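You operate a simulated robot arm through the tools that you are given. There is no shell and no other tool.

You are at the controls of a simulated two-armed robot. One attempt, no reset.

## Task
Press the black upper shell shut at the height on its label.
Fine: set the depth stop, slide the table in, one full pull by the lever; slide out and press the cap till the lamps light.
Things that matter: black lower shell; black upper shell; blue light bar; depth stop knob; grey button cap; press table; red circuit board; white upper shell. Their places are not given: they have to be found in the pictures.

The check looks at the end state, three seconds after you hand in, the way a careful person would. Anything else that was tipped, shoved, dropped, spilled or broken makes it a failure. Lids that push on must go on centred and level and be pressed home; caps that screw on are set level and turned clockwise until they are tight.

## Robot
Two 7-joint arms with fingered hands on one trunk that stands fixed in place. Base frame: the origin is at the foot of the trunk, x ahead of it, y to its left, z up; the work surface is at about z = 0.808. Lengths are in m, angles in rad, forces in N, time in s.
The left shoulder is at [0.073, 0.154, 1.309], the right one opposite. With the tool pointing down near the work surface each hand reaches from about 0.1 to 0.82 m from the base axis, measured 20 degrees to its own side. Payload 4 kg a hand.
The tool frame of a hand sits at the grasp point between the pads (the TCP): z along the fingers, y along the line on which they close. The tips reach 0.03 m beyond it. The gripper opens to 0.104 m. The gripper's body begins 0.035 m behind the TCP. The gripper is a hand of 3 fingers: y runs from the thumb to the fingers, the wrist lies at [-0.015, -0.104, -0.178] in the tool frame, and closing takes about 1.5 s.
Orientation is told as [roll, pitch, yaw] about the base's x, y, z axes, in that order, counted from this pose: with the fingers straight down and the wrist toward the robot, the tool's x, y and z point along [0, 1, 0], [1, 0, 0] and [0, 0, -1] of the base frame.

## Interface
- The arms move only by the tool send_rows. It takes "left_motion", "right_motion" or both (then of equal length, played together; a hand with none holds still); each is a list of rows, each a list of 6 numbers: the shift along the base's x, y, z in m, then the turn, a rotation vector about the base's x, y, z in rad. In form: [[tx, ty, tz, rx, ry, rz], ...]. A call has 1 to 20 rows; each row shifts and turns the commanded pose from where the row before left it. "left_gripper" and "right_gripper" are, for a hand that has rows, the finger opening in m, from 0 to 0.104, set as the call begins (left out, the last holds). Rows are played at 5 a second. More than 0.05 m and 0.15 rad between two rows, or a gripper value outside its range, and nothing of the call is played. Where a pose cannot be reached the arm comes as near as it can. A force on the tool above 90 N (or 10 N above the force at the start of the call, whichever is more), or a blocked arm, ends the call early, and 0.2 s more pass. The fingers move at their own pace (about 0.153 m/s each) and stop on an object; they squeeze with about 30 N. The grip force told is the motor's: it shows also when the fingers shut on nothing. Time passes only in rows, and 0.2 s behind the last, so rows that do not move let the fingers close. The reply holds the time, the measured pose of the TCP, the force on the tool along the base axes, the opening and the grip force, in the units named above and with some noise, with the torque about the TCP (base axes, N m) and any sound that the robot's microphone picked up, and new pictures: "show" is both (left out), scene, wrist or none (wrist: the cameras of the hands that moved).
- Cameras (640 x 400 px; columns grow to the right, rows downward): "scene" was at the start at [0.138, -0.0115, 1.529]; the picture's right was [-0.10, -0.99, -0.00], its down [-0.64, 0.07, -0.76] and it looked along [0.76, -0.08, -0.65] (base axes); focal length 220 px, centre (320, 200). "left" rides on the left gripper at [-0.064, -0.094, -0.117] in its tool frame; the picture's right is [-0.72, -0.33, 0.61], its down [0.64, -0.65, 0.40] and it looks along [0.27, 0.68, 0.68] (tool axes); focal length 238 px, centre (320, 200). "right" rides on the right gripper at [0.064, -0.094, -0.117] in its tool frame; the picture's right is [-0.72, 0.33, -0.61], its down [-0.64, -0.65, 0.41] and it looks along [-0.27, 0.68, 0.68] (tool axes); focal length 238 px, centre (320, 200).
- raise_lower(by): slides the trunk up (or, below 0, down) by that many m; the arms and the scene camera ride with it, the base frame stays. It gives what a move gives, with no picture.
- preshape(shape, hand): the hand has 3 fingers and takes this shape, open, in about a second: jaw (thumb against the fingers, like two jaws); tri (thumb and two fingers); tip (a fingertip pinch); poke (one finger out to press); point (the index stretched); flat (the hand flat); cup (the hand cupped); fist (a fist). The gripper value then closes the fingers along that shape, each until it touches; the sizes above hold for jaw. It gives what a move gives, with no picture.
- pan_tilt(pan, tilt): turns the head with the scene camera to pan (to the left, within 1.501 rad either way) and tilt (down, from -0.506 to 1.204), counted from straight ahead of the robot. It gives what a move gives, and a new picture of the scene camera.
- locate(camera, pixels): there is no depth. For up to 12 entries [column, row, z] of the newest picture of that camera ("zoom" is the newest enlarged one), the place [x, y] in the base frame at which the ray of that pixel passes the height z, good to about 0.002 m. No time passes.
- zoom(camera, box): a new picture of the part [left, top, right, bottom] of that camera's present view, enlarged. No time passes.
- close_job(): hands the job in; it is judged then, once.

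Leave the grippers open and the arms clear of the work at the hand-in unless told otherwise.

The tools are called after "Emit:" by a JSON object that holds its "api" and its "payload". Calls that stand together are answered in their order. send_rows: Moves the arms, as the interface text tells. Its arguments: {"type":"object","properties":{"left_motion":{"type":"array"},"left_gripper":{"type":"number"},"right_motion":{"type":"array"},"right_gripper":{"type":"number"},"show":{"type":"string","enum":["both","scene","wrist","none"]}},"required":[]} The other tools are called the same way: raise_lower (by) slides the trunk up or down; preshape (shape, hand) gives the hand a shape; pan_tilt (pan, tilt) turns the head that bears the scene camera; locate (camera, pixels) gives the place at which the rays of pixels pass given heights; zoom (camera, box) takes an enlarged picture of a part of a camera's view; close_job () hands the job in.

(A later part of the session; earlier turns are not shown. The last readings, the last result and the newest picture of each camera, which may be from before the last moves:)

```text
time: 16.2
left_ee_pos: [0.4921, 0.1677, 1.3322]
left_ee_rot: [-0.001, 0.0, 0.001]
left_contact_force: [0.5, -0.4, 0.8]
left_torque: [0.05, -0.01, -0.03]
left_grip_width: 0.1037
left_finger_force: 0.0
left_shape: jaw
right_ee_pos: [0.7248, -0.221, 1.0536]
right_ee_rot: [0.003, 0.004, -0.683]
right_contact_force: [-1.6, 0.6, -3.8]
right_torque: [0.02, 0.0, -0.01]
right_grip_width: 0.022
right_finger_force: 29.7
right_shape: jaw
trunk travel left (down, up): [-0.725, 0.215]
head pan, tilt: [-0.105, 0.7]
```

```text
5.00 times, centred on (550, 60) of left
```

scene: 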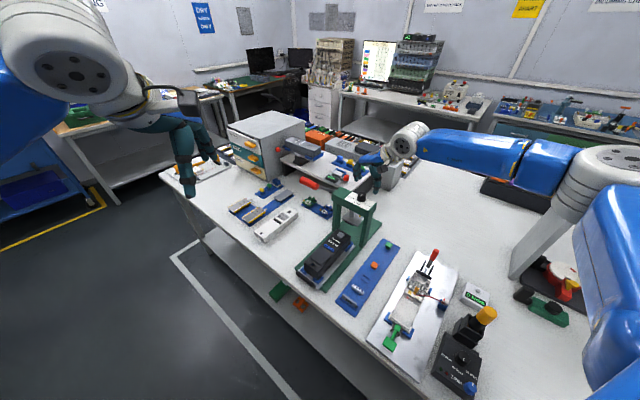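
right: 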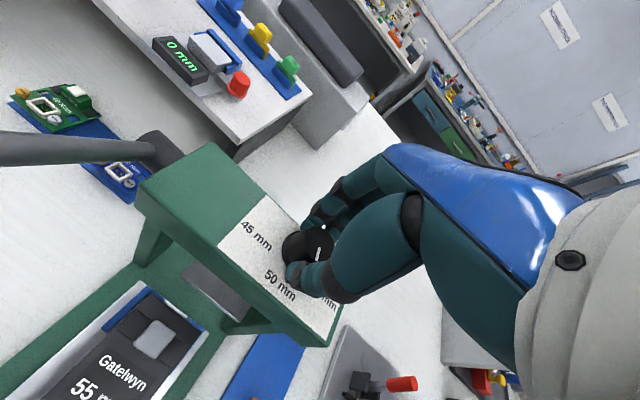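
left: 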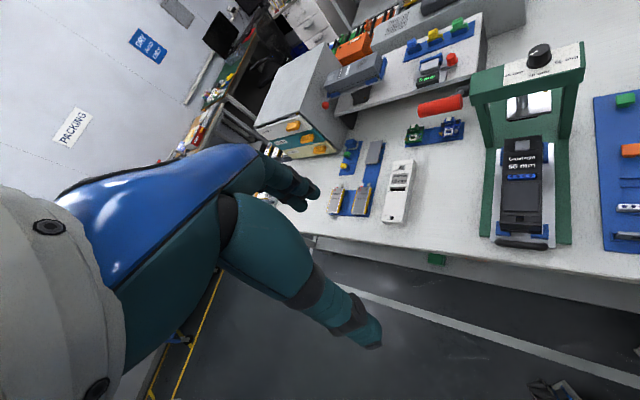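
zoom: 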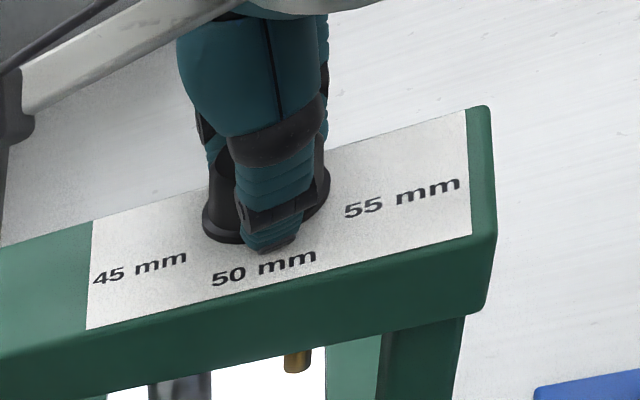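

Gripped again. I'll turn counter-clockwise 0.8 rad and then check the mark.

Emit:
{"api": "send_rows", "payload": {"right_motion": [[0, 0, 0, 0, 0, 0.1], [0, 0, 0, 0, 0, 0.1], [0, 0, 0, 0, 0, 0.1], [0, 0, 0, 0, 0, 0.1], [0, 0, 0, 0, 0, 0.1], [0, 0, 0, 0, 0, 0.1], [0, 0, 0, 0, 0, 0.1], [0, 0, 0, 0, 0, 0.1]], "right_gripper": 0.0, "show": "wrist"}}

Emit:
{"api": "zoom", "payload": {"camera": "right", "box": [230, 170, 370, 330]}}

Emit:
{"api": "zoom", "payload": {"camera": "left", "box": [490, 20, 610, 100]}}

```text
time: 18.0
left_ee_pos: [0.4935, 0.1694, 1.3312]
left_ee_rot: [-0.002, 0.0, -0.002]
left_contact_force: [-0.3, -0.1, 0.2]
left_torque: [0.0, -0.02, -0.06]
left_grip_width: 0.1035
left_finger_force: 0.1
left_shape: jaw
right_ee_pos: [0.7251, -0.2214, 1.0535]
right_ee_rot: [0.0, 0.004, 0.121]
right_contact_force: [1.5, 5.0, -4.1]
right_torque: [0.11, -0.03, -0.04]
right_grip_width: 0.0221
right_finger_force: 30.1
right_shape: jaw
trunk travel left (down, up): [-0.725, 0.215]
head pan, tilt: [-0.105, 0.7]
```

right: 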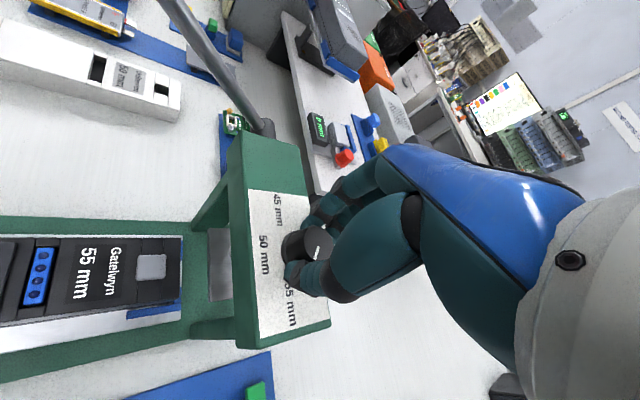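

```text
2.50 times, centred on (300, 250) of right
```

zoom: 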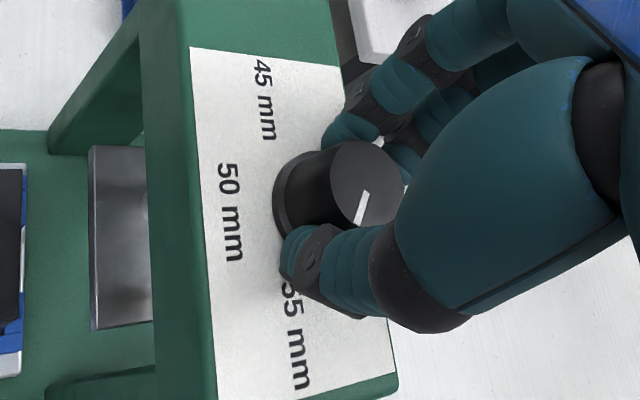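

```text
5.00 times, centred on (550, 60) of left
```

zoom: 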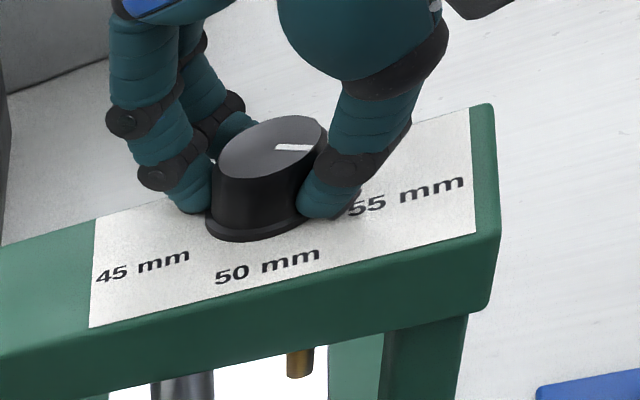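

The mark now points near 55. I'll measure the mark's and the labels' directions in plan view using the newest zoom (left) and the right camera.

Emit:
{"api": "locate", "payload": {"camera": "zoom", "pixels": [[275, 147, 1.044], [313, 148, 1.044], [142, 265, 1.019], [267, 264, 1.019], [407, 197, 1.019], [94, 272, 1.019], [474, 175, 1.019], [90, 327, 1.019], [476, 233, 1.019]]}}

Emit:
{"api": "locate", "payload": {"camera": "right", "pixels": [[318.8, 246.8, 1.044], [314.8, 259.6, 1.044]]}}

```text
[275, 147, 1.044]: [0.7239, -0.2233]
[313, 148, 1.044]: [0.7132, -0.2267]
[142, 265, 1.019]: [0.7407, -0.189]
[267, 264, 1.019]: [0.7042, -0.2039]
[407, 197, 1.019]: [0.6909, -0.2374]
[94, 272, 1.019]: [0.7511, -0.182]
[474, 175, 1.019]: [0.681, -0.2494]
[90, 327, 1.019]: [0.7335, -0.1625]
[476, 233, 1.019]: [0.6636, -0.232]
```

```text
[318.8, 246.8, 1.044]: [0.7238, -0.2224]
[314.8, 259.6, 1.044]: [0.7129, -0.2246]
```

Emit:
{"api": "locate", "payload": {"camera": "left", "pixels": [[530.3, 55.2, 1.044], [537.7, 50.6, 1.044]]}}

Emit:
{"api": "zoom", "payload": {"camera": "left", "box": [525, 30, 575, 70]}}

Emit:
{"api": "zoom", "payload": {"camera": "right", "box": [290, 220, 350, 280]}}

```text
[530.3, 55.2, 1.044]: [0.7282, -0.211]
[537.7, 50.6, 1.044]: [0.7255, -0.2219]
```

```text
10.00 times, centred on (550, 50) of left
```

zoom: 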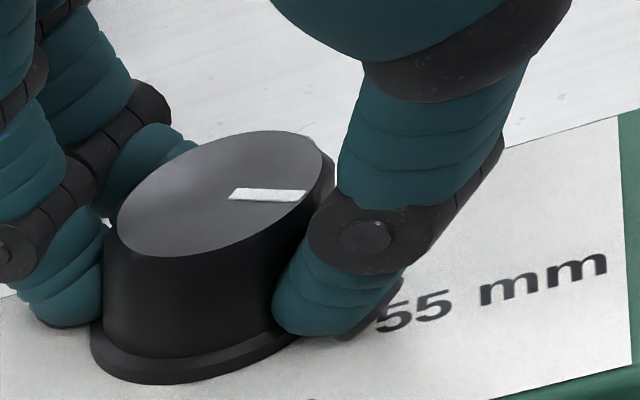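

```text
6.67 times, centred on (320, 250) of right
```

zoom: 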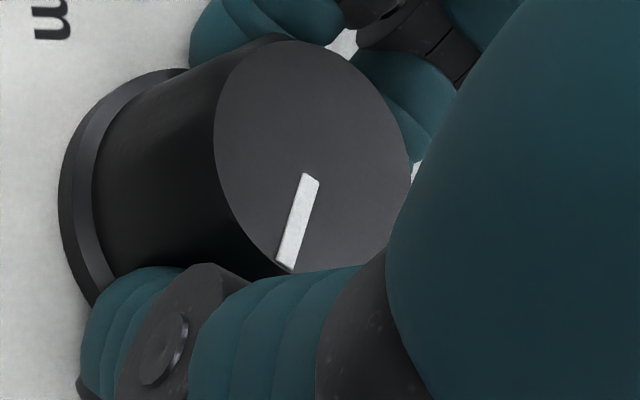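

Emit:
{"api": "locate", "payload": {"camera": "zoom", "pixels": [[311, 176, 1.044], [285, 265, 1.044]]}}

Emit:
{"api": "locate", "payload": {"camera": "left", "pixels": [[541.0, 49.4, 1.044], [548.6, 49.6, 1.044]]}}

```text
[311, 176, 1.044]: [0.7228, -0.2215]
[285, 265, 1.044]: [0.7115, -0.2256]
```

```text
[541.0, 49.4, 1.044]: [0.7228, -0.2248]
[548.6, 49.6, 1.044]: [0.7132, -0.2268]
```

The mark measures about -60°, mirroring its start at +59° on the 45 mm side. I'll add 0.04 rad, then release and check the settled position.

Emit:
{"api": "send_rows", "payload": {"right_motion": [[0, 0, 0, 0, 0, 0.04], [0, 0, 0, 0, 0, 0]], "right_gripper": 0.0, "show": "none"}}

Emit:
{"api": "send_rows", "payload": {"right_motion": [[0, 0, 0, 0, 0, 0], [0, 0, 0, 0, 0, 0], [0, 0, 0, 0, 0, 0], [0, 0, 0.03, 0, 0, 0], [0, 0, 0.04, 0, 0, 0], [0, 0, 0.04, 0, 0, 0]], "right_gripper": 0.08}}

Emit:
{"api": "zoom", "payload": {"camera": "left", "box": [490, 20, 610, 100]}}

Emit:
{"api": "zoom", "payload": {"camera": "scene", "box": [340, 185, 380, 215]}}

Emit:
{"api": "zoom", "payload": {"camera": "right", "box": [200, 200, 320, 320]}}

```text
time: 18.6
left_ee_pos: [0.4929, 0.1692, 1.3329]
left_ee_rot: [-0.001, 0.003, -0.001]
left_contact_force: [0.8, 0.5, 0.7]
left_torque: [0.01, 0.01, 0.01]
left_grip_width: 0.1038
left_finger_force: 0.1
left_shape: jaw
right_ee_pos: [0.7249, -0.2211, 1.0528]
right_ee_rot: [0.002, 0.004, 0.159]
right_contact_force: [0.2, 4.2, -3.4]
right_torque: [0.1, -0.01, -0.03]
right_grip_width: 0.0218
right_finger_force: 28.9
right_shape: jaw
trunk travel left (down, up): [-0.725, 0.215]
head pan, tilt: [-0.105, 0.7]
```

```text
time: 20.0
left_ee_pos: [0.4916, 0.1686, 1.3324]
left_ee_rot: [0.001, -0.001, 0.0]
left_contact_force: [-0.8, 1.8, 0.3]
left_torque: [-0.01, 0.0, 0.01]
left_grip_width: 0.1034
left_finger_force: 0.0
left_shape: jaw
right_ee_pos: [0.7254, -0.2229, 1.1636]
right_ee_rot: [0.004, 0.005, 0.156]
right_contact_force: [-0.4, 0.0, 0.9]
right_torque: [-0.01, 0.04, 0.02]
right_grip_width: 0.0799
right_finger_force: 0.0
right_shape: jaw
trunk travel left (down, up): [-0.725, 0.215]
head pan, tilt: [-0.105, 0.7]
```

scene: 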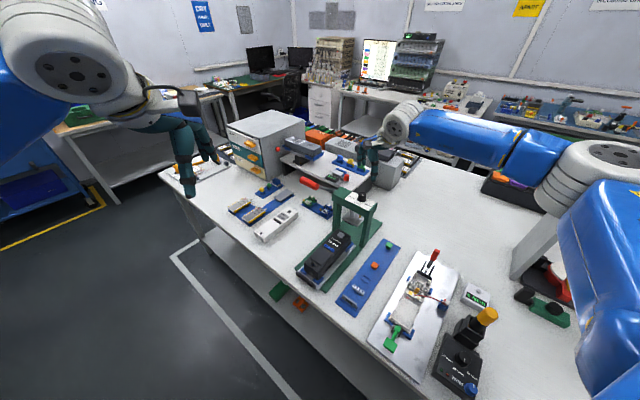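
right: 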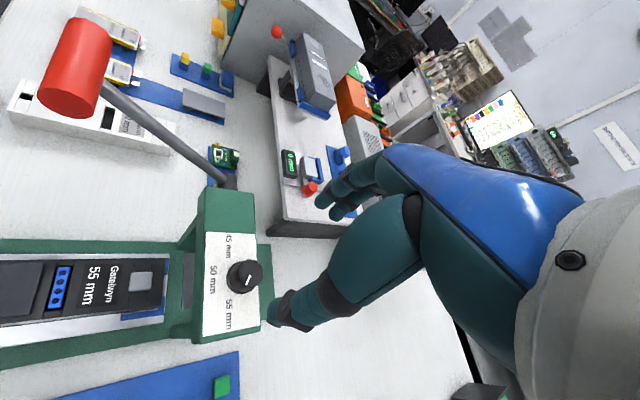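

```text
5.00 times, centred on (550, 60) of left
```

zoom: 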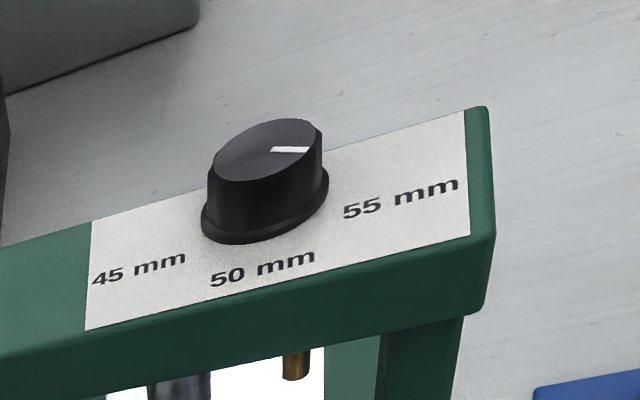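

```text
13.33 times, centred on (360, 200) of scene
```

zoom: 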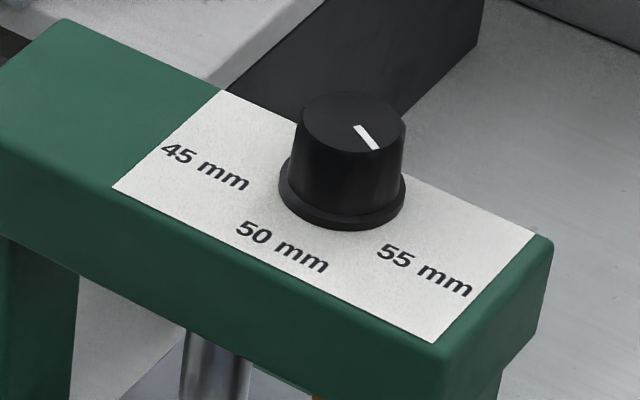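

```text
3.33 times, centred on (260, 260) of right
```

zoom: 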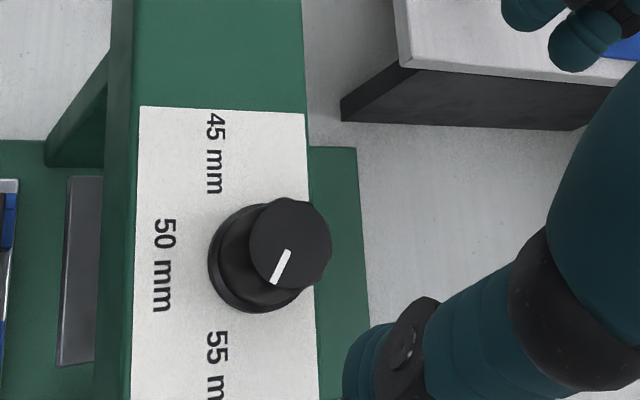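

The mark points to 55 mm. I'll confirm its angle from two views.

Emit:
{"api": "locate", "payload": {"camera": "zoom", "pixels": [[287, 251, 1.044], [272, 283, 1.044]]}}

Emit:
{"api": "locate", "payload": {"camera": "scene", "pixels": [[362.7, 194.4, 1.044], [364.3, 196.1, 1.044]]}}

Emit:
{"api": "locate", "payload": {"camera": "left", "pixels": [[540.2, 50.0, 1.044], [547.8, 49.7, 1.044]]}}

```text
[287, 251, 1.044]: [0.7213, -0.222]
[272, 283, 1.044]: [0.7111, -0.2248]
```

```text
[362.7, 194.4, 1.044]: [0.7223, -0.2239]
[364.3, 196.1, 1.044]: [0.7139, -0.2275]
```

```text
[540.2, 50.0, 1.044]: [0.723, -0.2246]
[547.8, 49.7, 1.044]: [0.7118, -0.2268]
```

The knob is set at about -60°, on 55 mm. The right hand returns to its viewing spot while the left hand moves above the table handle near (0.53, -0.005), turned so its fingers close along the press's axis.

Emit:
{"api": "send_rows", "payload": {"right_motion": [[-0.025, -0.012, 0.03, 0, 0, -0.02], [-0.025, -0.012, 0.03, 0, 0, -0.02], [-0.025, -0.012, 0.03, 0, 0, -0.02], [-0.025, -0.012, 0.03, 0, 0, -0.02], [-0.025, -0.012, 0.03, 0, 0, -0.02], [-0.025, -0.012, 0.03, 0, 0, -0.02], [-0.025, -0.012, 0.03, 0, 0, -0.02], [0, 0, 0, 0, 0, -0.01]], "left_motion": [[0.002, -0.022, -0.025, 0, 0, -0.1], [0.002, -0.022, -0.025, 0, 0, -0.1], [0.002, -0.022, -0.025, 0, 0, -0.1], [0.002, -0.022, -0.025, 0, 0, -0.1], [0.002, -0.022, -0.025, 0, 0, -0.1], [0.002, -0.022, -0.025, 0, 0, -0.1], [0.002, -0.022, -0.025, 0, 0, -0.1], [0.002, -0.022, -0.025, 0, 0, -0.085]], "left_gripper": 0.09, "right_gripper": 0.104}}

```text
time: 21.8
left_ee_pos: [0.5095, -0.0112, 1.1301]
left_ee_rot: [0.001, -0.001, -0.786]
left_contact_force: [0.2, 0.2, 0.2]
left_torque: [0.01, 0.03, -0.03]
left_grip_width: 0.09
left_finger_force: 0.0
left_shape: jaw
right_ee_pos: [0.5487, -0.31, 1.3724]
right_ee_rot: [0.004, 0.005, 0.007]
right_contact_force: [0.2, -0.2, 0.1]
right_torque: [-0.01, -0.02, -0.03]
right_grip_width: 0.1038
right_finger_force: 0.1
right_shape: jaw
trunk travel left (down, up): [-0.725, 0.215]
head pan, tilt: [-0.105, 0.7]
```

scene: 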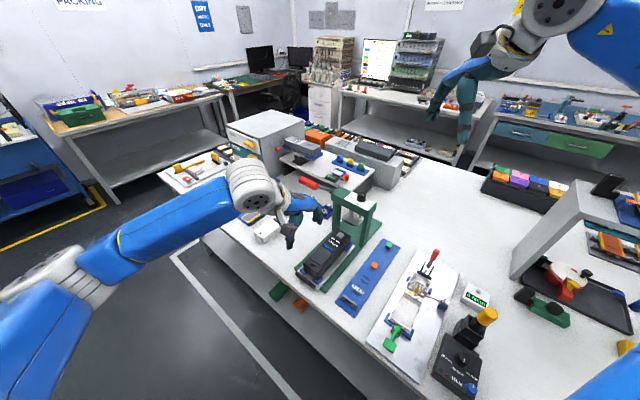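
right: 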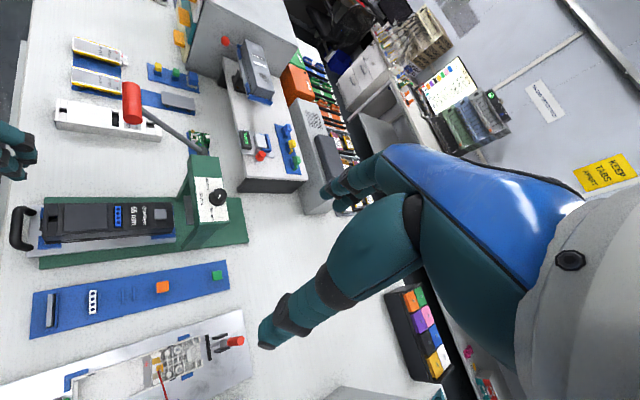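
left: 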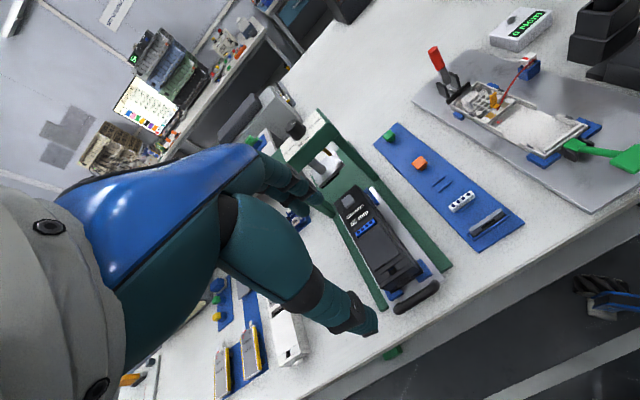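

The left hand is above the handle. I'll zoom in on the handle in the left, right and scene cameras.

Emit:
{"api": "zoom", "payload": {"camera": "left", "box": [340, 190, 460, 330]}}

Emit:
{"api": "zoom", "payload": {"camera": "right", "box": [0, 180, 110, 270]}}

Emit:
{"api": "zoom", "payload": {"camera": "scene", "box": [280, 240, 350, 300]}}

```text
2.86 times, centred on (400, 260) of left
```

zoom: 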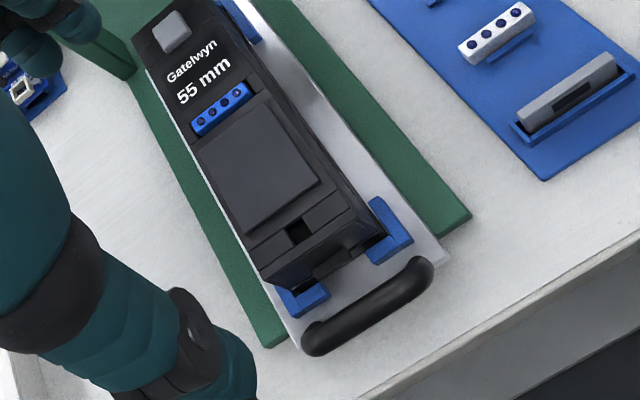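

```text
4.44 times, centred on (55, 225) of right
```

zoom: 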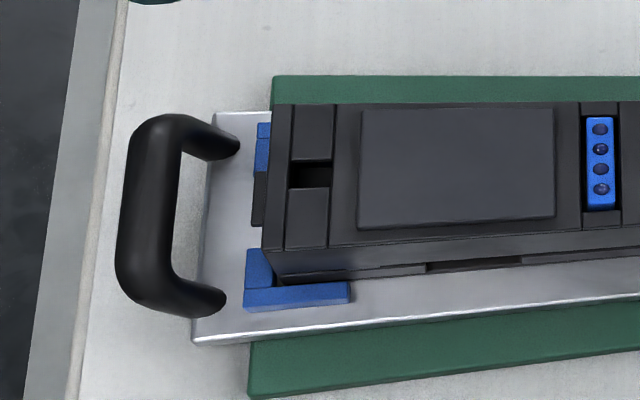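

```text
6.67 times, centred on (315, 270) of scene
```

zoom: 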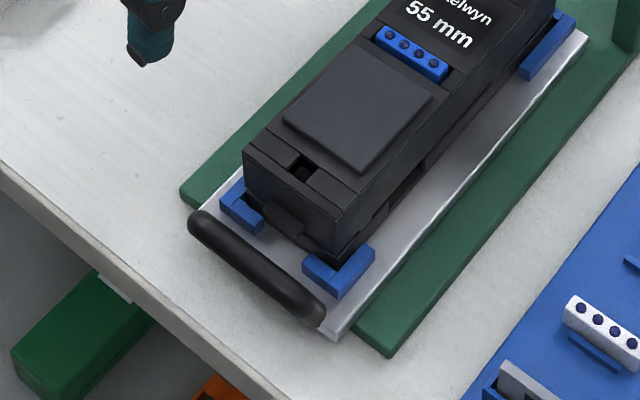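

The handle is an arch at the table's front. I'll triangulate its bar ends and the table's front corners from the three views.

Emit:
{"api": "locate", "payload": {"camera": "scene", "pixels": [[296.3, 273, 0.82], [296.3, 273, 0.87], [315, 286.5, 0.82], [315, 286.5, 0.87], [317.2, 291, 0.82], [317.2, 291, 0.84], [311, 290.5, 0.82], [311, 290.5, 0.87]]}}

Emit:
{"api": "locate", "payload": {"camera": "right", "pixels": [[16.7, 209.2, 0.82], [16.7, 209.2, 0.87], [16.7, 244.1, 0.82], [16.7, 244.1, 0.87], [26.2, 257.7, 0.82], [26.2, 257.7, 0.84]]}}

Emit:
{"api": "locate", "payload": {"camera": "left", "pixels": [[398.3, 307.2, 0.82], [398.3, 307.2, 0.87], [433.2, 286.2, 0.82], [433.2, 286.2, 0.87], [415.7, 296.7, 0.82], [415.7, 296.7, 0.87]]}}

```text
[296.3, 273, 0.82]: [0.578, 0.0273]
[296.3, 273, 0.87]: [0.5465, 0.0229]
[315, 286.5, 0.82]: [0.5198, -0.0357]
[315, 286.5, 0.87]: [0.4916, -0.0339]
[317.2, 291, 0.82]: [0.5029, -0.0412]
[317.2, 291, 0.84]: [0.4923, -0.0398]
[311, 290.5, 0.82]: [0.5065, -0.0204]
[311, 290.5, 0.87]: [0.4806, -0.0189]
```

```text
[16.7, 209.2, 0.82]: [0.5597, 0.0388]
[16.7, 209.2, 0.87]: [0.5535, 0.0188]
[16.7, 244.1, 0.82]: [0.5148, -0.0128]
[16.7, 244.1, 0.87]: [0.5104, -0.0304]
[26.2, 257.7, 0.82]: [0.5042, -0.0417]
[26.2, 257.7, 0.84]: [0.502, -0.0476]
```

```text
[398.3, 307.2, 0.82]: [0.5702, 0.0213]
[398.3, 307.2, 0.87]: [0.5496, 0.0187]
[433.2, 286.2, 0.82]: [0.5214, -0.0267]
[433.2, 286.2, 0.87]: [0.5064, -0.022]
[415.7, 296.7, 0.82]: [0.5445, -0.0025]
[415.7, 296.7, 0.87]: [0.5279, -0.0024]
```

The handle bar's centre is ≈ (0.533, -0.001, 0.854), running across the press axis, with about 27 mm of gap to the blue fixtures. I'll lower the left hand with a small opening to just above it.

Emit:
{"api": "send_rows", "payload": {"left_motion": [[0.0041, 0.0025, -0.04, 0, 0, 0], [0.0041, 0.0025, -0.04, 0, 0, 0], [0.0041, 0.0025, -0.04, 0, 0, 0], [0.0041, 0.0025, -0.04, 0, 0, 0], [0.0041, 0.0025, -0.03, 0, 0, 0]], "left_gripper": 0.04}}

Emit:
{"api": "zoom", "payload": {"camera": "left", "box": [240, 130, 480, 360]}}

Emit:
{"api": "zoom", "payload": {"camera": "right", "box": [0, 160, 110, 270]}}

Emit:
{"api": "zoom", "payload": {"camera": "scene", "box": [270, 200, 370, 300]}}

```text
time: 23.0
left_ee_pos: [0.5289, 0.0021, 0.9426]
left_ee_rot: [0.0, 0.001, -0.786]
left_contact_force: [1.0, 0.6, -0.3]
left_torque: [0.0, -0.01, 0.01]
left_grip_width: 0.0403
left_finger_force: 0.0
left_shape: jaw
right_ee_pos: [0.5472, -0.3086, 1.3737]
right_ee_rot: [0.004, 0.003, 0.006]
right_contact_force: [-0.7, 0.4, -1.2]
right_torque: [0.0, 0.03, -0.02]
right_grip_width: 0.1038
right_finger_force: 0.1
right_shape: jaw
trunk travel left (down, up): [-0.725, 0.215]
head pan, tilt: [-0.105, 0.7]
```

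scene: 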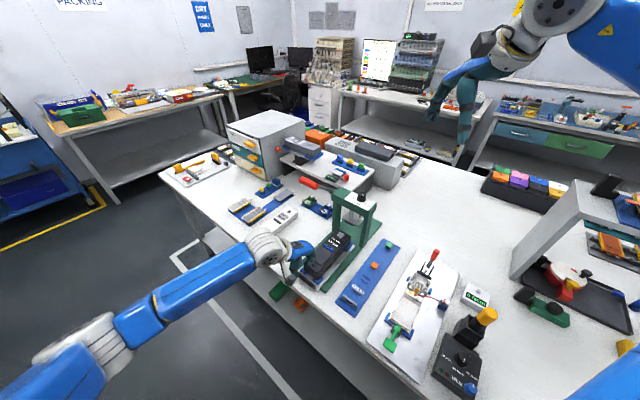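
left: 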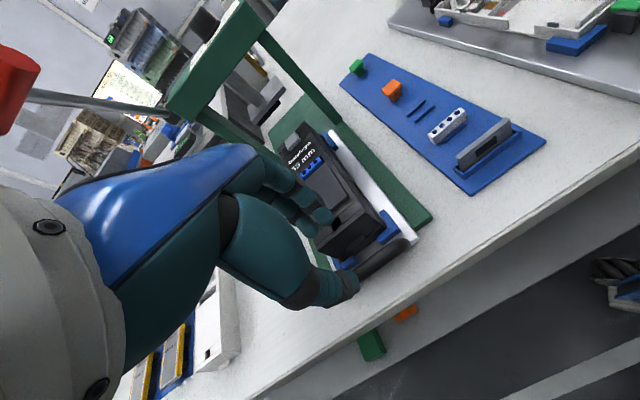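

```text
1.74 times, centred on (360, 245) of left
```

zoom: 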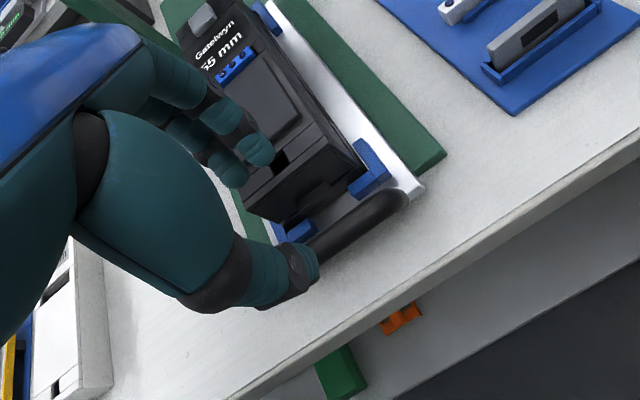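

```text
3.64 times, centred on (55, 215) of right
```

zoom: 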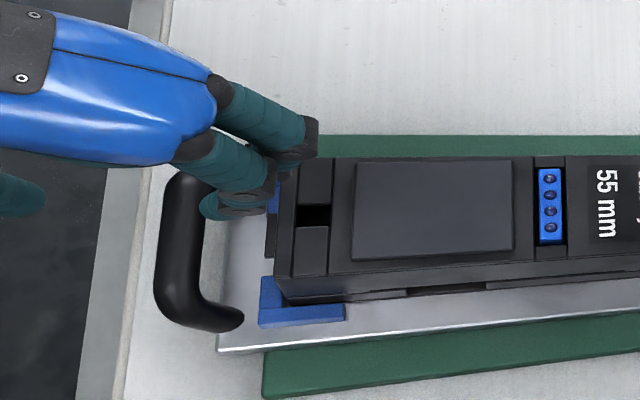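

```text
4.00 times, centred on (320, 250) of scene
```

zoom: 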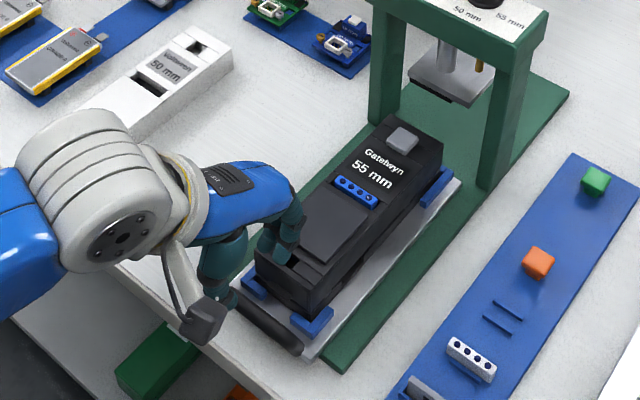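

The thumb will come down outside the bar and the fingers inside it. I'll narrow the opening to 32 mm and lower until the tips are level with the top of the bar.

Emit:
{"api": "send_rows", "payload": {"left_motion": [[0.001, 0, 0, 0, 0, 0], [0, 0, -0.02, 0, 0, 0], [0, 0, -0.02, 0, 0, 0], [0, 0, -0.008, 0, 0, 0], [0, 0, 0, 0, 0, 0]], "left_gripper": 0.032}}

Emit:
{"api": "zoom", "payload": {"camera": "left", "box": [260, 140, 460, 340]}}

Emit:
{"api": "zoom", "payload": {"camera": "right", "box": [0, 170, 100, 260]}}

Emit:
{"api": "zoom", "payload": {"camera": "scene", "box": [280, 230, 350, 300]}}

```text
time: 24.2
left_ee_pos: [0.5273, 0.0014, 0.8956]
left_ee_rot: [-0.001, -0.002, -0.785]
left_contact_force: [-1.1, 0.7, 5.5]
left_torque: [-0.11, -0.13, -0.02]
left_grip_width: 0.0323
left_finger_force: 0.0
left_shape: jaw
right_ee_pos: [0.5461, -0.3085, 1.3738]
right_ee_rot: [0.003, 0.001, 0.007]
right_contact_force: [-0.1, -0.3, -0.2]
right_torque: [-0.01, 0.03, -0.01]
right_grip_width: 0.1039
right_finger_force: 0.0
right_shape: jaw
trunk travel left (down, up): [-0.725, 0.215]
head pan, tilt: [-0.105, 0.7]
```

scene: 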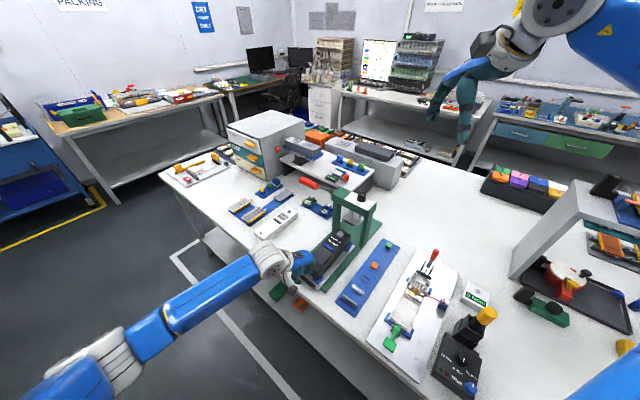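
left: 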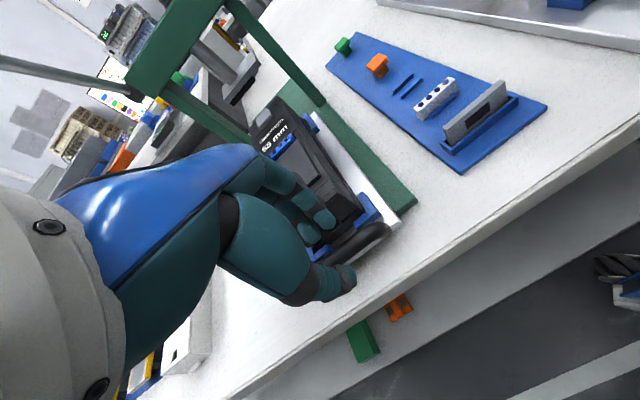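

```text
2.00 times, centred on (360, 240) of left
```

zoom: 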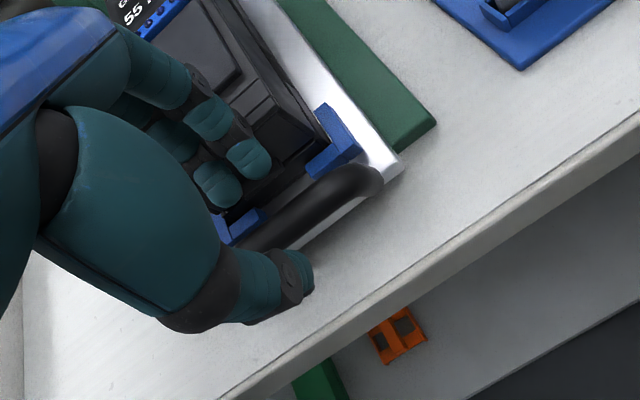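

```text
4.44 times, centred on (50, 215) of right
```

zoom: 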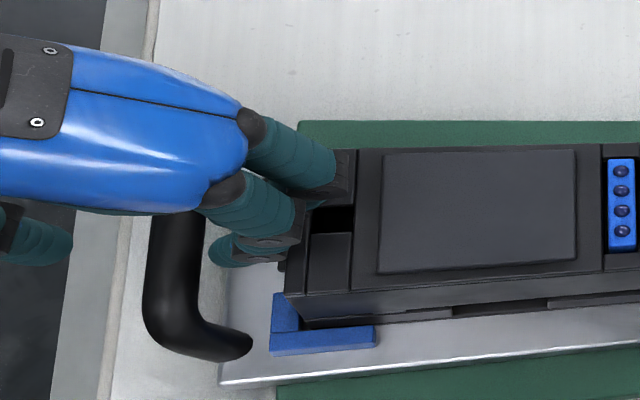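

```text
5.71 times, centred on (315, 265) of scene
```

zoom: 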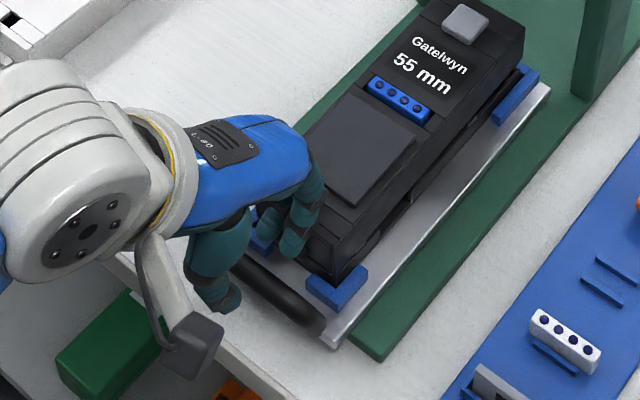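

Force 5.5 N up: the bowed finger knuckles are touching the shell's near end. I'll lift straight away and rethink the grip.

Emit:
{"api": "send_rows", "payload": {"left_motion": [[0, 0, 0.02, 0, 0, 0], [-0.01, 0.01, 0.04, 0, 0, 0], [-0.02, 0.02, 0.04, 0, 0, 0], [-0.02, 0.02, 0.03, 0, 0, 0]], "left_gripper": 0.032}}

Emit:
{"api": "zoom", "payload": {"camera": "right", "box": [0, 170, 200, 270]}}

Emit:
{"api": "zoom", "payload": {"camera": "scene", "box": [280, 220, 360, 300]}}

Emit:
{"api": "zoom", "payload": {"camera": "left", "box": [340, 150, 500, 310]}}

```text
time: 25.2
left_ee_pos: [0.4804, 0.0513, 1.022]
left_ee_rot: [-0.002, -0.002, -0.783]
left_contact_force: [-0.7, -0.6, 0.4]
left_torque: [0.01, 0.01, -0.02]
left_grip_width: 0.0322
left_finger_force: 0.1
left_shape: jaw
right_ee_pos: [0.5471, -0.3074, 1.3747]
right_ee_rot: [0.002, 0.003, 0.007]
right_contact_force: [0.3, 0.5, 1.0]
right_torque: [-0.01, -0.01, -0.03]
right_grip_width: 0.1037
right_finger_force: 0.1
right_shape: jaw
trunk travel left (down, up): [-0.725, 0.215]
head pan, tilt: [-0.105, 0.7]
```

scene: 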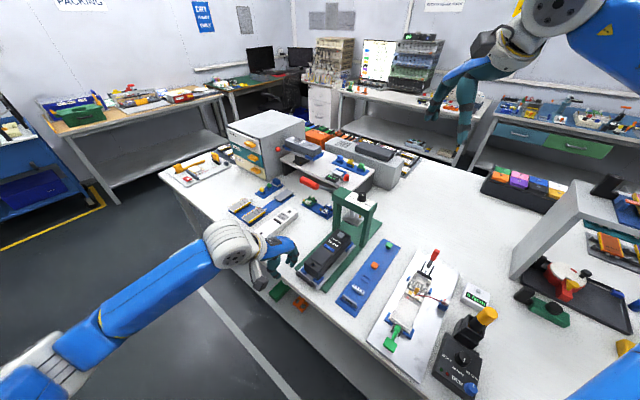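
left: 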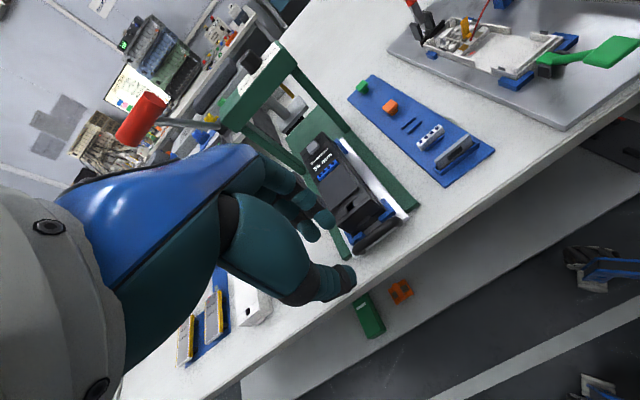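

```text
3.20 times, centred on (100, 220) of right
```

zoom: 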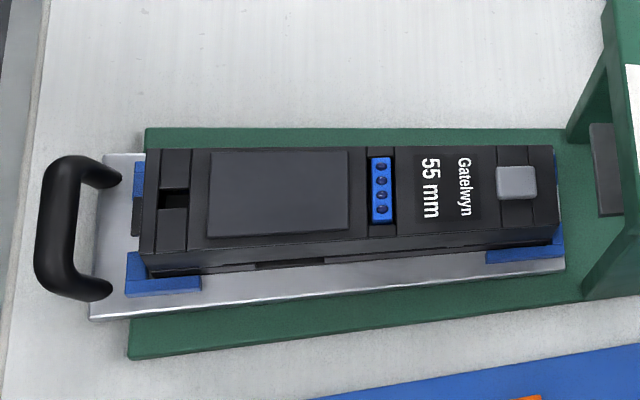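

```text
5.00 times, centred on (320, 260) of scene
```

zoom: 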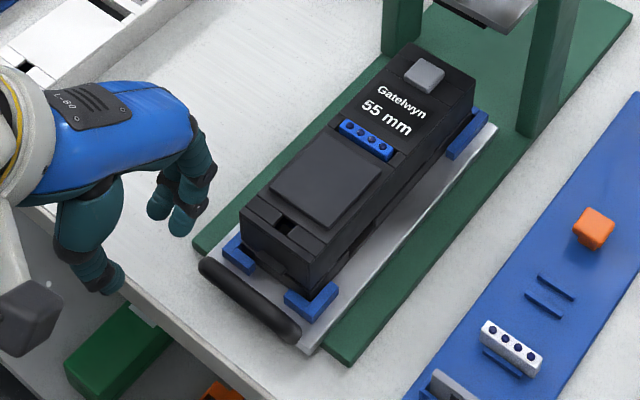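

```text
2.50 times, centred on (420, 230) of left
```

zoom: 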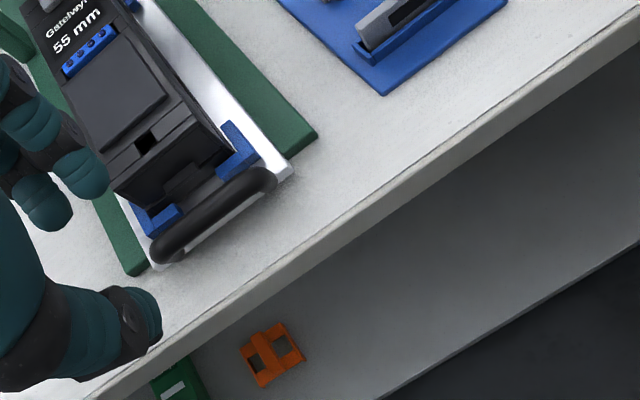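

The shell and table look unchanged. I'll try the "point" shape on the left hand to see whether a single straight finger can push and hook the bar.

Emit:
{"api": "preshape", "payload": {"shape": "point", "hand": "left"}}

Emit:
{"api": "send_rows", "payload": {"left_motion": [[0, 0, 0, 0, 0, 0], [0, 0, 0, 0, 0, 0]]}}

Emit:
{"api": "zoom", "payload": {"camera": "scene", "box": [220, 200, 360, 320]}}

Emit:
{"api": "zoom", "payload": {"camera": "right", "box": [0, 100, 120, 240]}}

```text
time: 26.1
left_ee_pos: [0.4816, 0.0504, 1.0222]
left_ee_rot: [0.002, -0.001, -0.785]
left_contact_force: [-1.1, 0.0, 0.5]
left_torque: [0.0, -0.01, 0.0]
left_grip_width: 0.0962
left_finger_force: 0.1
left_shape: point
right_ee_pos: [0.5479, -0.3088, 1.3731]
right_ee_rot: [0.004, 0.004, 0.007]
right_contact_force: [-0.8, -0.2, 0.0]
right_torque: [0.02, 0.0, -0.01]
right_grip_width: 0.1038
right_finger_force: 0.0
right_shape: jaw
trunk travel left (down, up): [-0.725, 0.215]
head pan, tilt: [-0.105, 0.7]
```

```text
time: 26.7
left_ee_pos: [0.4808, 0.0507, 1.0218]
left_ee_rot: [0.0, 0.0, -0.786]
left_contact_force: [-0.1, -0.6, 0.1]
left_torque: [0.0, -0.03, 0.03]
left_grip_width: 0.0959
left_finger_force: 0.1
left_shape: point
right_ee_pos: [0.548, -0.3088, 1.373]
right_ee_rot: [0.003, 0.004, 0.007]
right_contact_force: [-0.6, -0.7, 0.2]
right_torque: [-0.01, -0.03, 0.01]
right_grip_width: 0.1036
right_finger_force: 0.1
right_shape: jaw
trunk travel left (down, up): [-0.725, 0.215]
head pan, tilt: [-0.105, 0.7]
```

scene: 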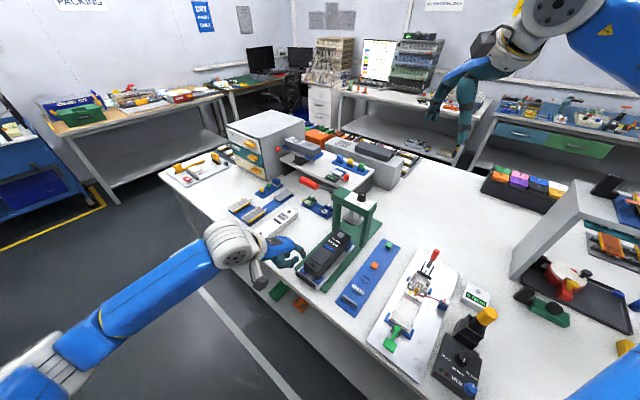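
left: 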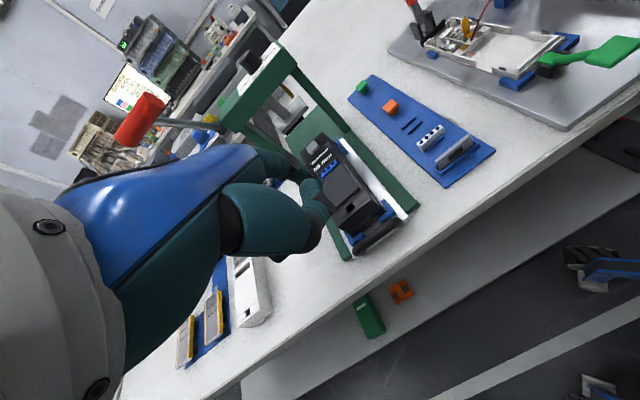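

```text
3.33 times, centred on (290, 260) of scene
```

zoom: 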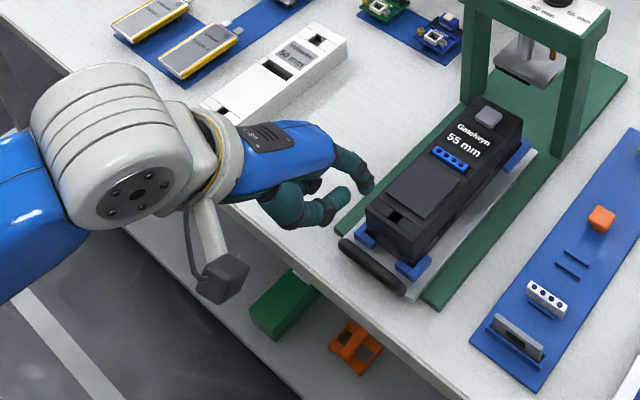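

```text
2.86 times, centred on (60, 170) of right
```

zoom: 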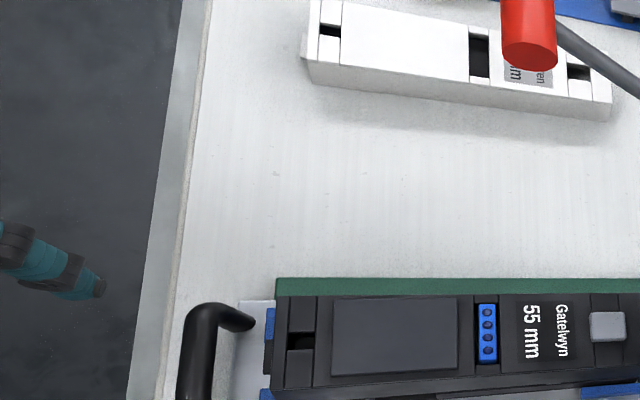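

In "point" the index stretches forward and down from the hand. I'll try "poke" and compare.

Emit:
{"api": "preshape", "payload": {"shape": "poke", "hand": "left"}}

Emit:
{"api": "send_rows", "payload": {"left_motion": [[0, 0, 0, 0, 0, 0]], "show": "wrist"}}

Emit:
{"api": "zoom", "payload": {"camera": "scene", "box": [240, 210, 340, 300]}}

Emit:
{"api": "zoom", "payload": {"camera": "left", "box": [200, 120, 440, 330]}}

```text
time: 27.6
left_ee_pos: [0.4812, 0.0513, 1.0209]
left_ee_rot: [-0.001, 0.001, -0.784]
left_contact_force: [-0.6, -0.3, -0.1]
left_torque: [-0.03, 0.0, 0.02]
left_grip_width: 0.0003
left_finger_force: 0.1
left_shape: poke
right_ee_pos: [0.549, -0.3089, 1.3723]
right_ee_rot: [0.003, 0.004, 0.008]
right_contact_force: [0.0, 0.0, 0.1]
right_torque: [-0.02, 0.0, -0.01]
right_grip_width: 0.1036
right_finger_force: 0.1
right_shape: jaw
trunk travel left (down, up): [-0.725, 0.215]
head pan, tilt: [-0.105, 0.7]
```

```text
time: 28.0
left_ee_pos: [0.4808, 0.051, 1.022]
left_ee_rot: [-0.001, -0.001, -0.785]
left_contact_force: [-0.6, 0.2, -0.1]
left_torque: [0.02, 0.02, -0.02]
left_grip_width: 0.0
left_finger_force: 0.1
left_shape: poke
right_ee_pos: [0.5477, -0.3099, 1.3732]
right_ee_rot: [0.003, 0.003, 0.008]
right_contact_force: [-0.5, 0.1, -0.3]
right_torque: [-0.03, 0.0, 0.0]
right_grip_width: 0.1039
right_finger_force: 0.1
right_shape: jaw
trunk travel left (down, up): [-0.725, 0.215]
head pan, tilt: [-0.105, 0.7]
```

left: 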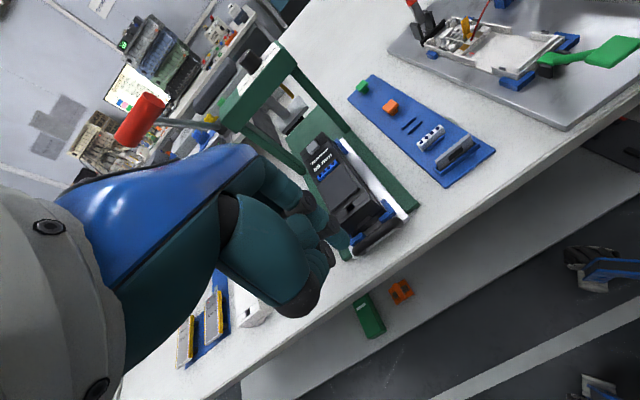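

```text
4.44 times, centred on (290, 255) of scene
```

zoom: 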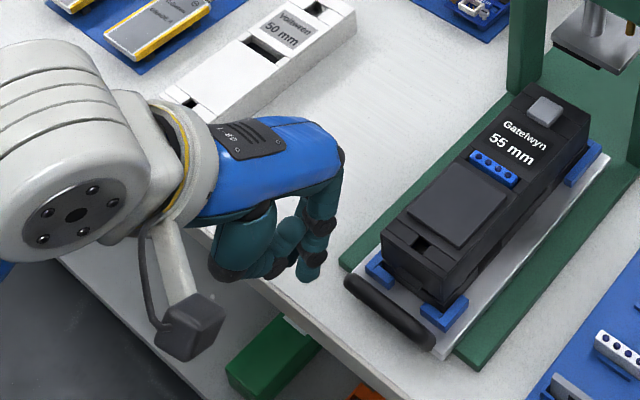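

```text
1.90 times, centred on (320, 225) of left
```

zoom: 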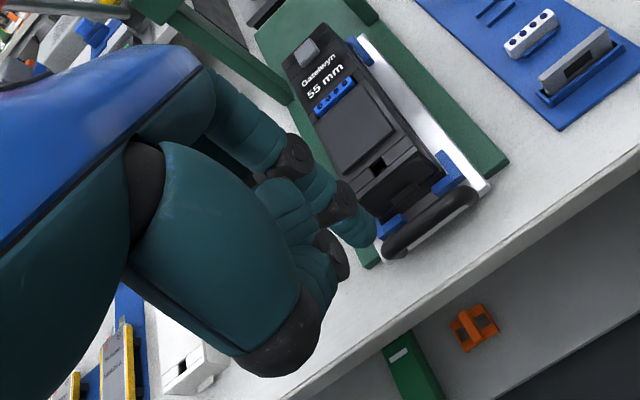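

A straight-down grip would bring the bowed finger knuckles onto the shell. So I'll go back to "jaw", tilt the hand about 0.7 rad with its wrist further out front, and hook the fingers over the bar from above. First I'll tilt in free air, away from the press.

Emit:
{"api": "preshape", "payload": {"shape": "jaw", "hand": "left"}}

Emit:
{"api": "send_rows", "payload": {"left_motion": [[0, 0, 0, -0.099, -0.099, 0], [0, 0, 0, -0.099, -0.099, 0], [0, 0, 0, -0.099, -0.099, 0], [0, 0, 0, -0.099, -0.099, 0], [0, 0, 0, -0.099, -0.099, 0]], "left_gripper": 0.034}}

Emit:
{"api": "zoom", "payload": {"camera": "scene", "box": [220, 200, 340, 300]}}

Emit:
{"api": "zoom", "payload": {"camera": "right", "box": [0, 130, 120, 270]}}

```text
time: 28.9
left_ee_pos: [0.4811, 0.051, 1.0211]
left_ee_rot: [0.001, 0.0, -0.785]
left_contact_force: [-0.9, -0.6, -0.3]
left_torque: [0.01, 0.01, 0.01]
left_grip_width: 0.1038
left_finger_force: 0.1
left_shape: jaw
right_ee_pos: [0.5481, -0.3089, 1.3737]
right_ee_rot: [0.004, 0.003, 0.007]
right_contact_force: [-0.1, 0.5, -0.5]
right_torque: [0.01, 0.0, 0.0]
right_grip_width: 0.104
right_finger_force: 0.0
right_shape: jaw
trunk travel left (down, up): [-0.725, 0.215]
head pan, tilt: [-0.105, 0.7]
```

```text
time: 30.1
left_ee_pos: [0.4784, 0.052, 1.0244]
left_ee_rot: [-0.001, -0.704, -0.785]
left_contact_force: [-0.7, -0.8, -1.2]
left_torque: [-0.01, 0.05, 0.03]
left_grip_width: 0.0344
left_finger_force: 0.0
left_shape: jaw
right_ee_pos: [0.5463, -0.3091, 1.3743]
right_ee_rot: [0.003, 0.003, 0.008]
right_contact_force: [0.0, 0.3, 0.2]
right_torque: [-0.02, -0.03, 0.01]
right_grip_width: 0.1039
right_finger_force: 0.1
right_shape: jaw
trunk travel left (down, up): [-0.725, 0.215]
head pan, tilt: [-0.105, 0.7]
```

scene: 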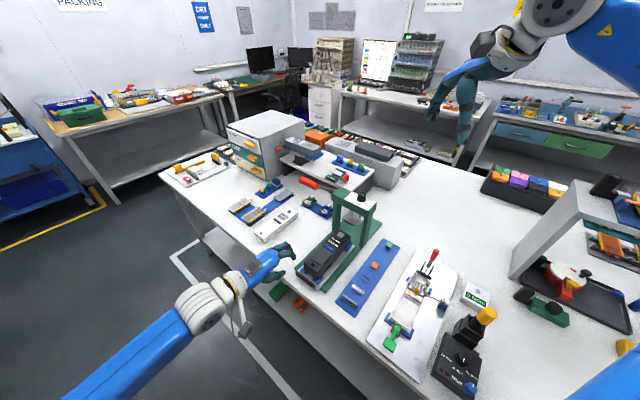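
left: 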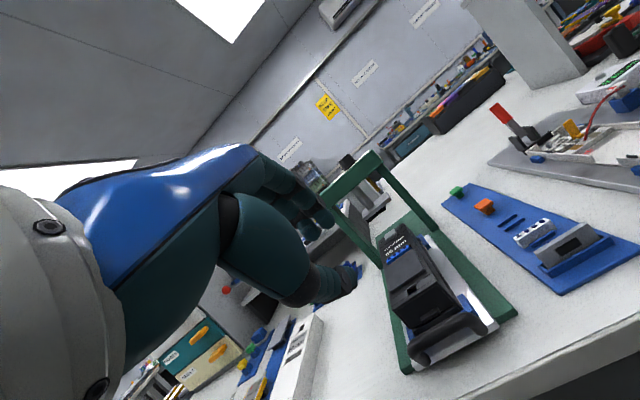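

```text
4.00 times, centred on (280, 250) of scene
```

zoom: 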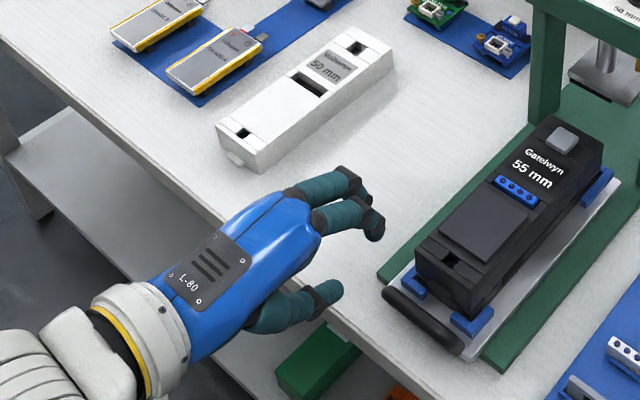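

```text
2.86 times, centred on (60, 200) of right
```

zoom: 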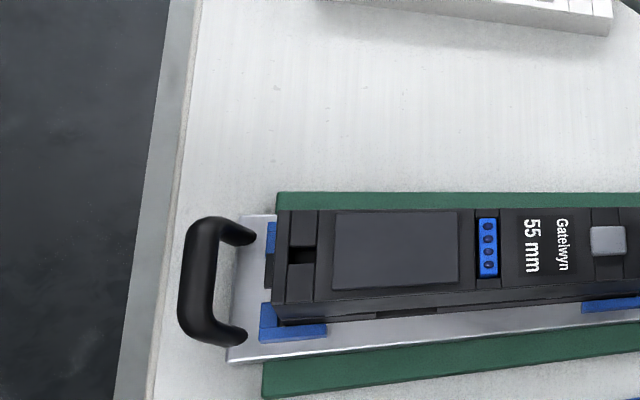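

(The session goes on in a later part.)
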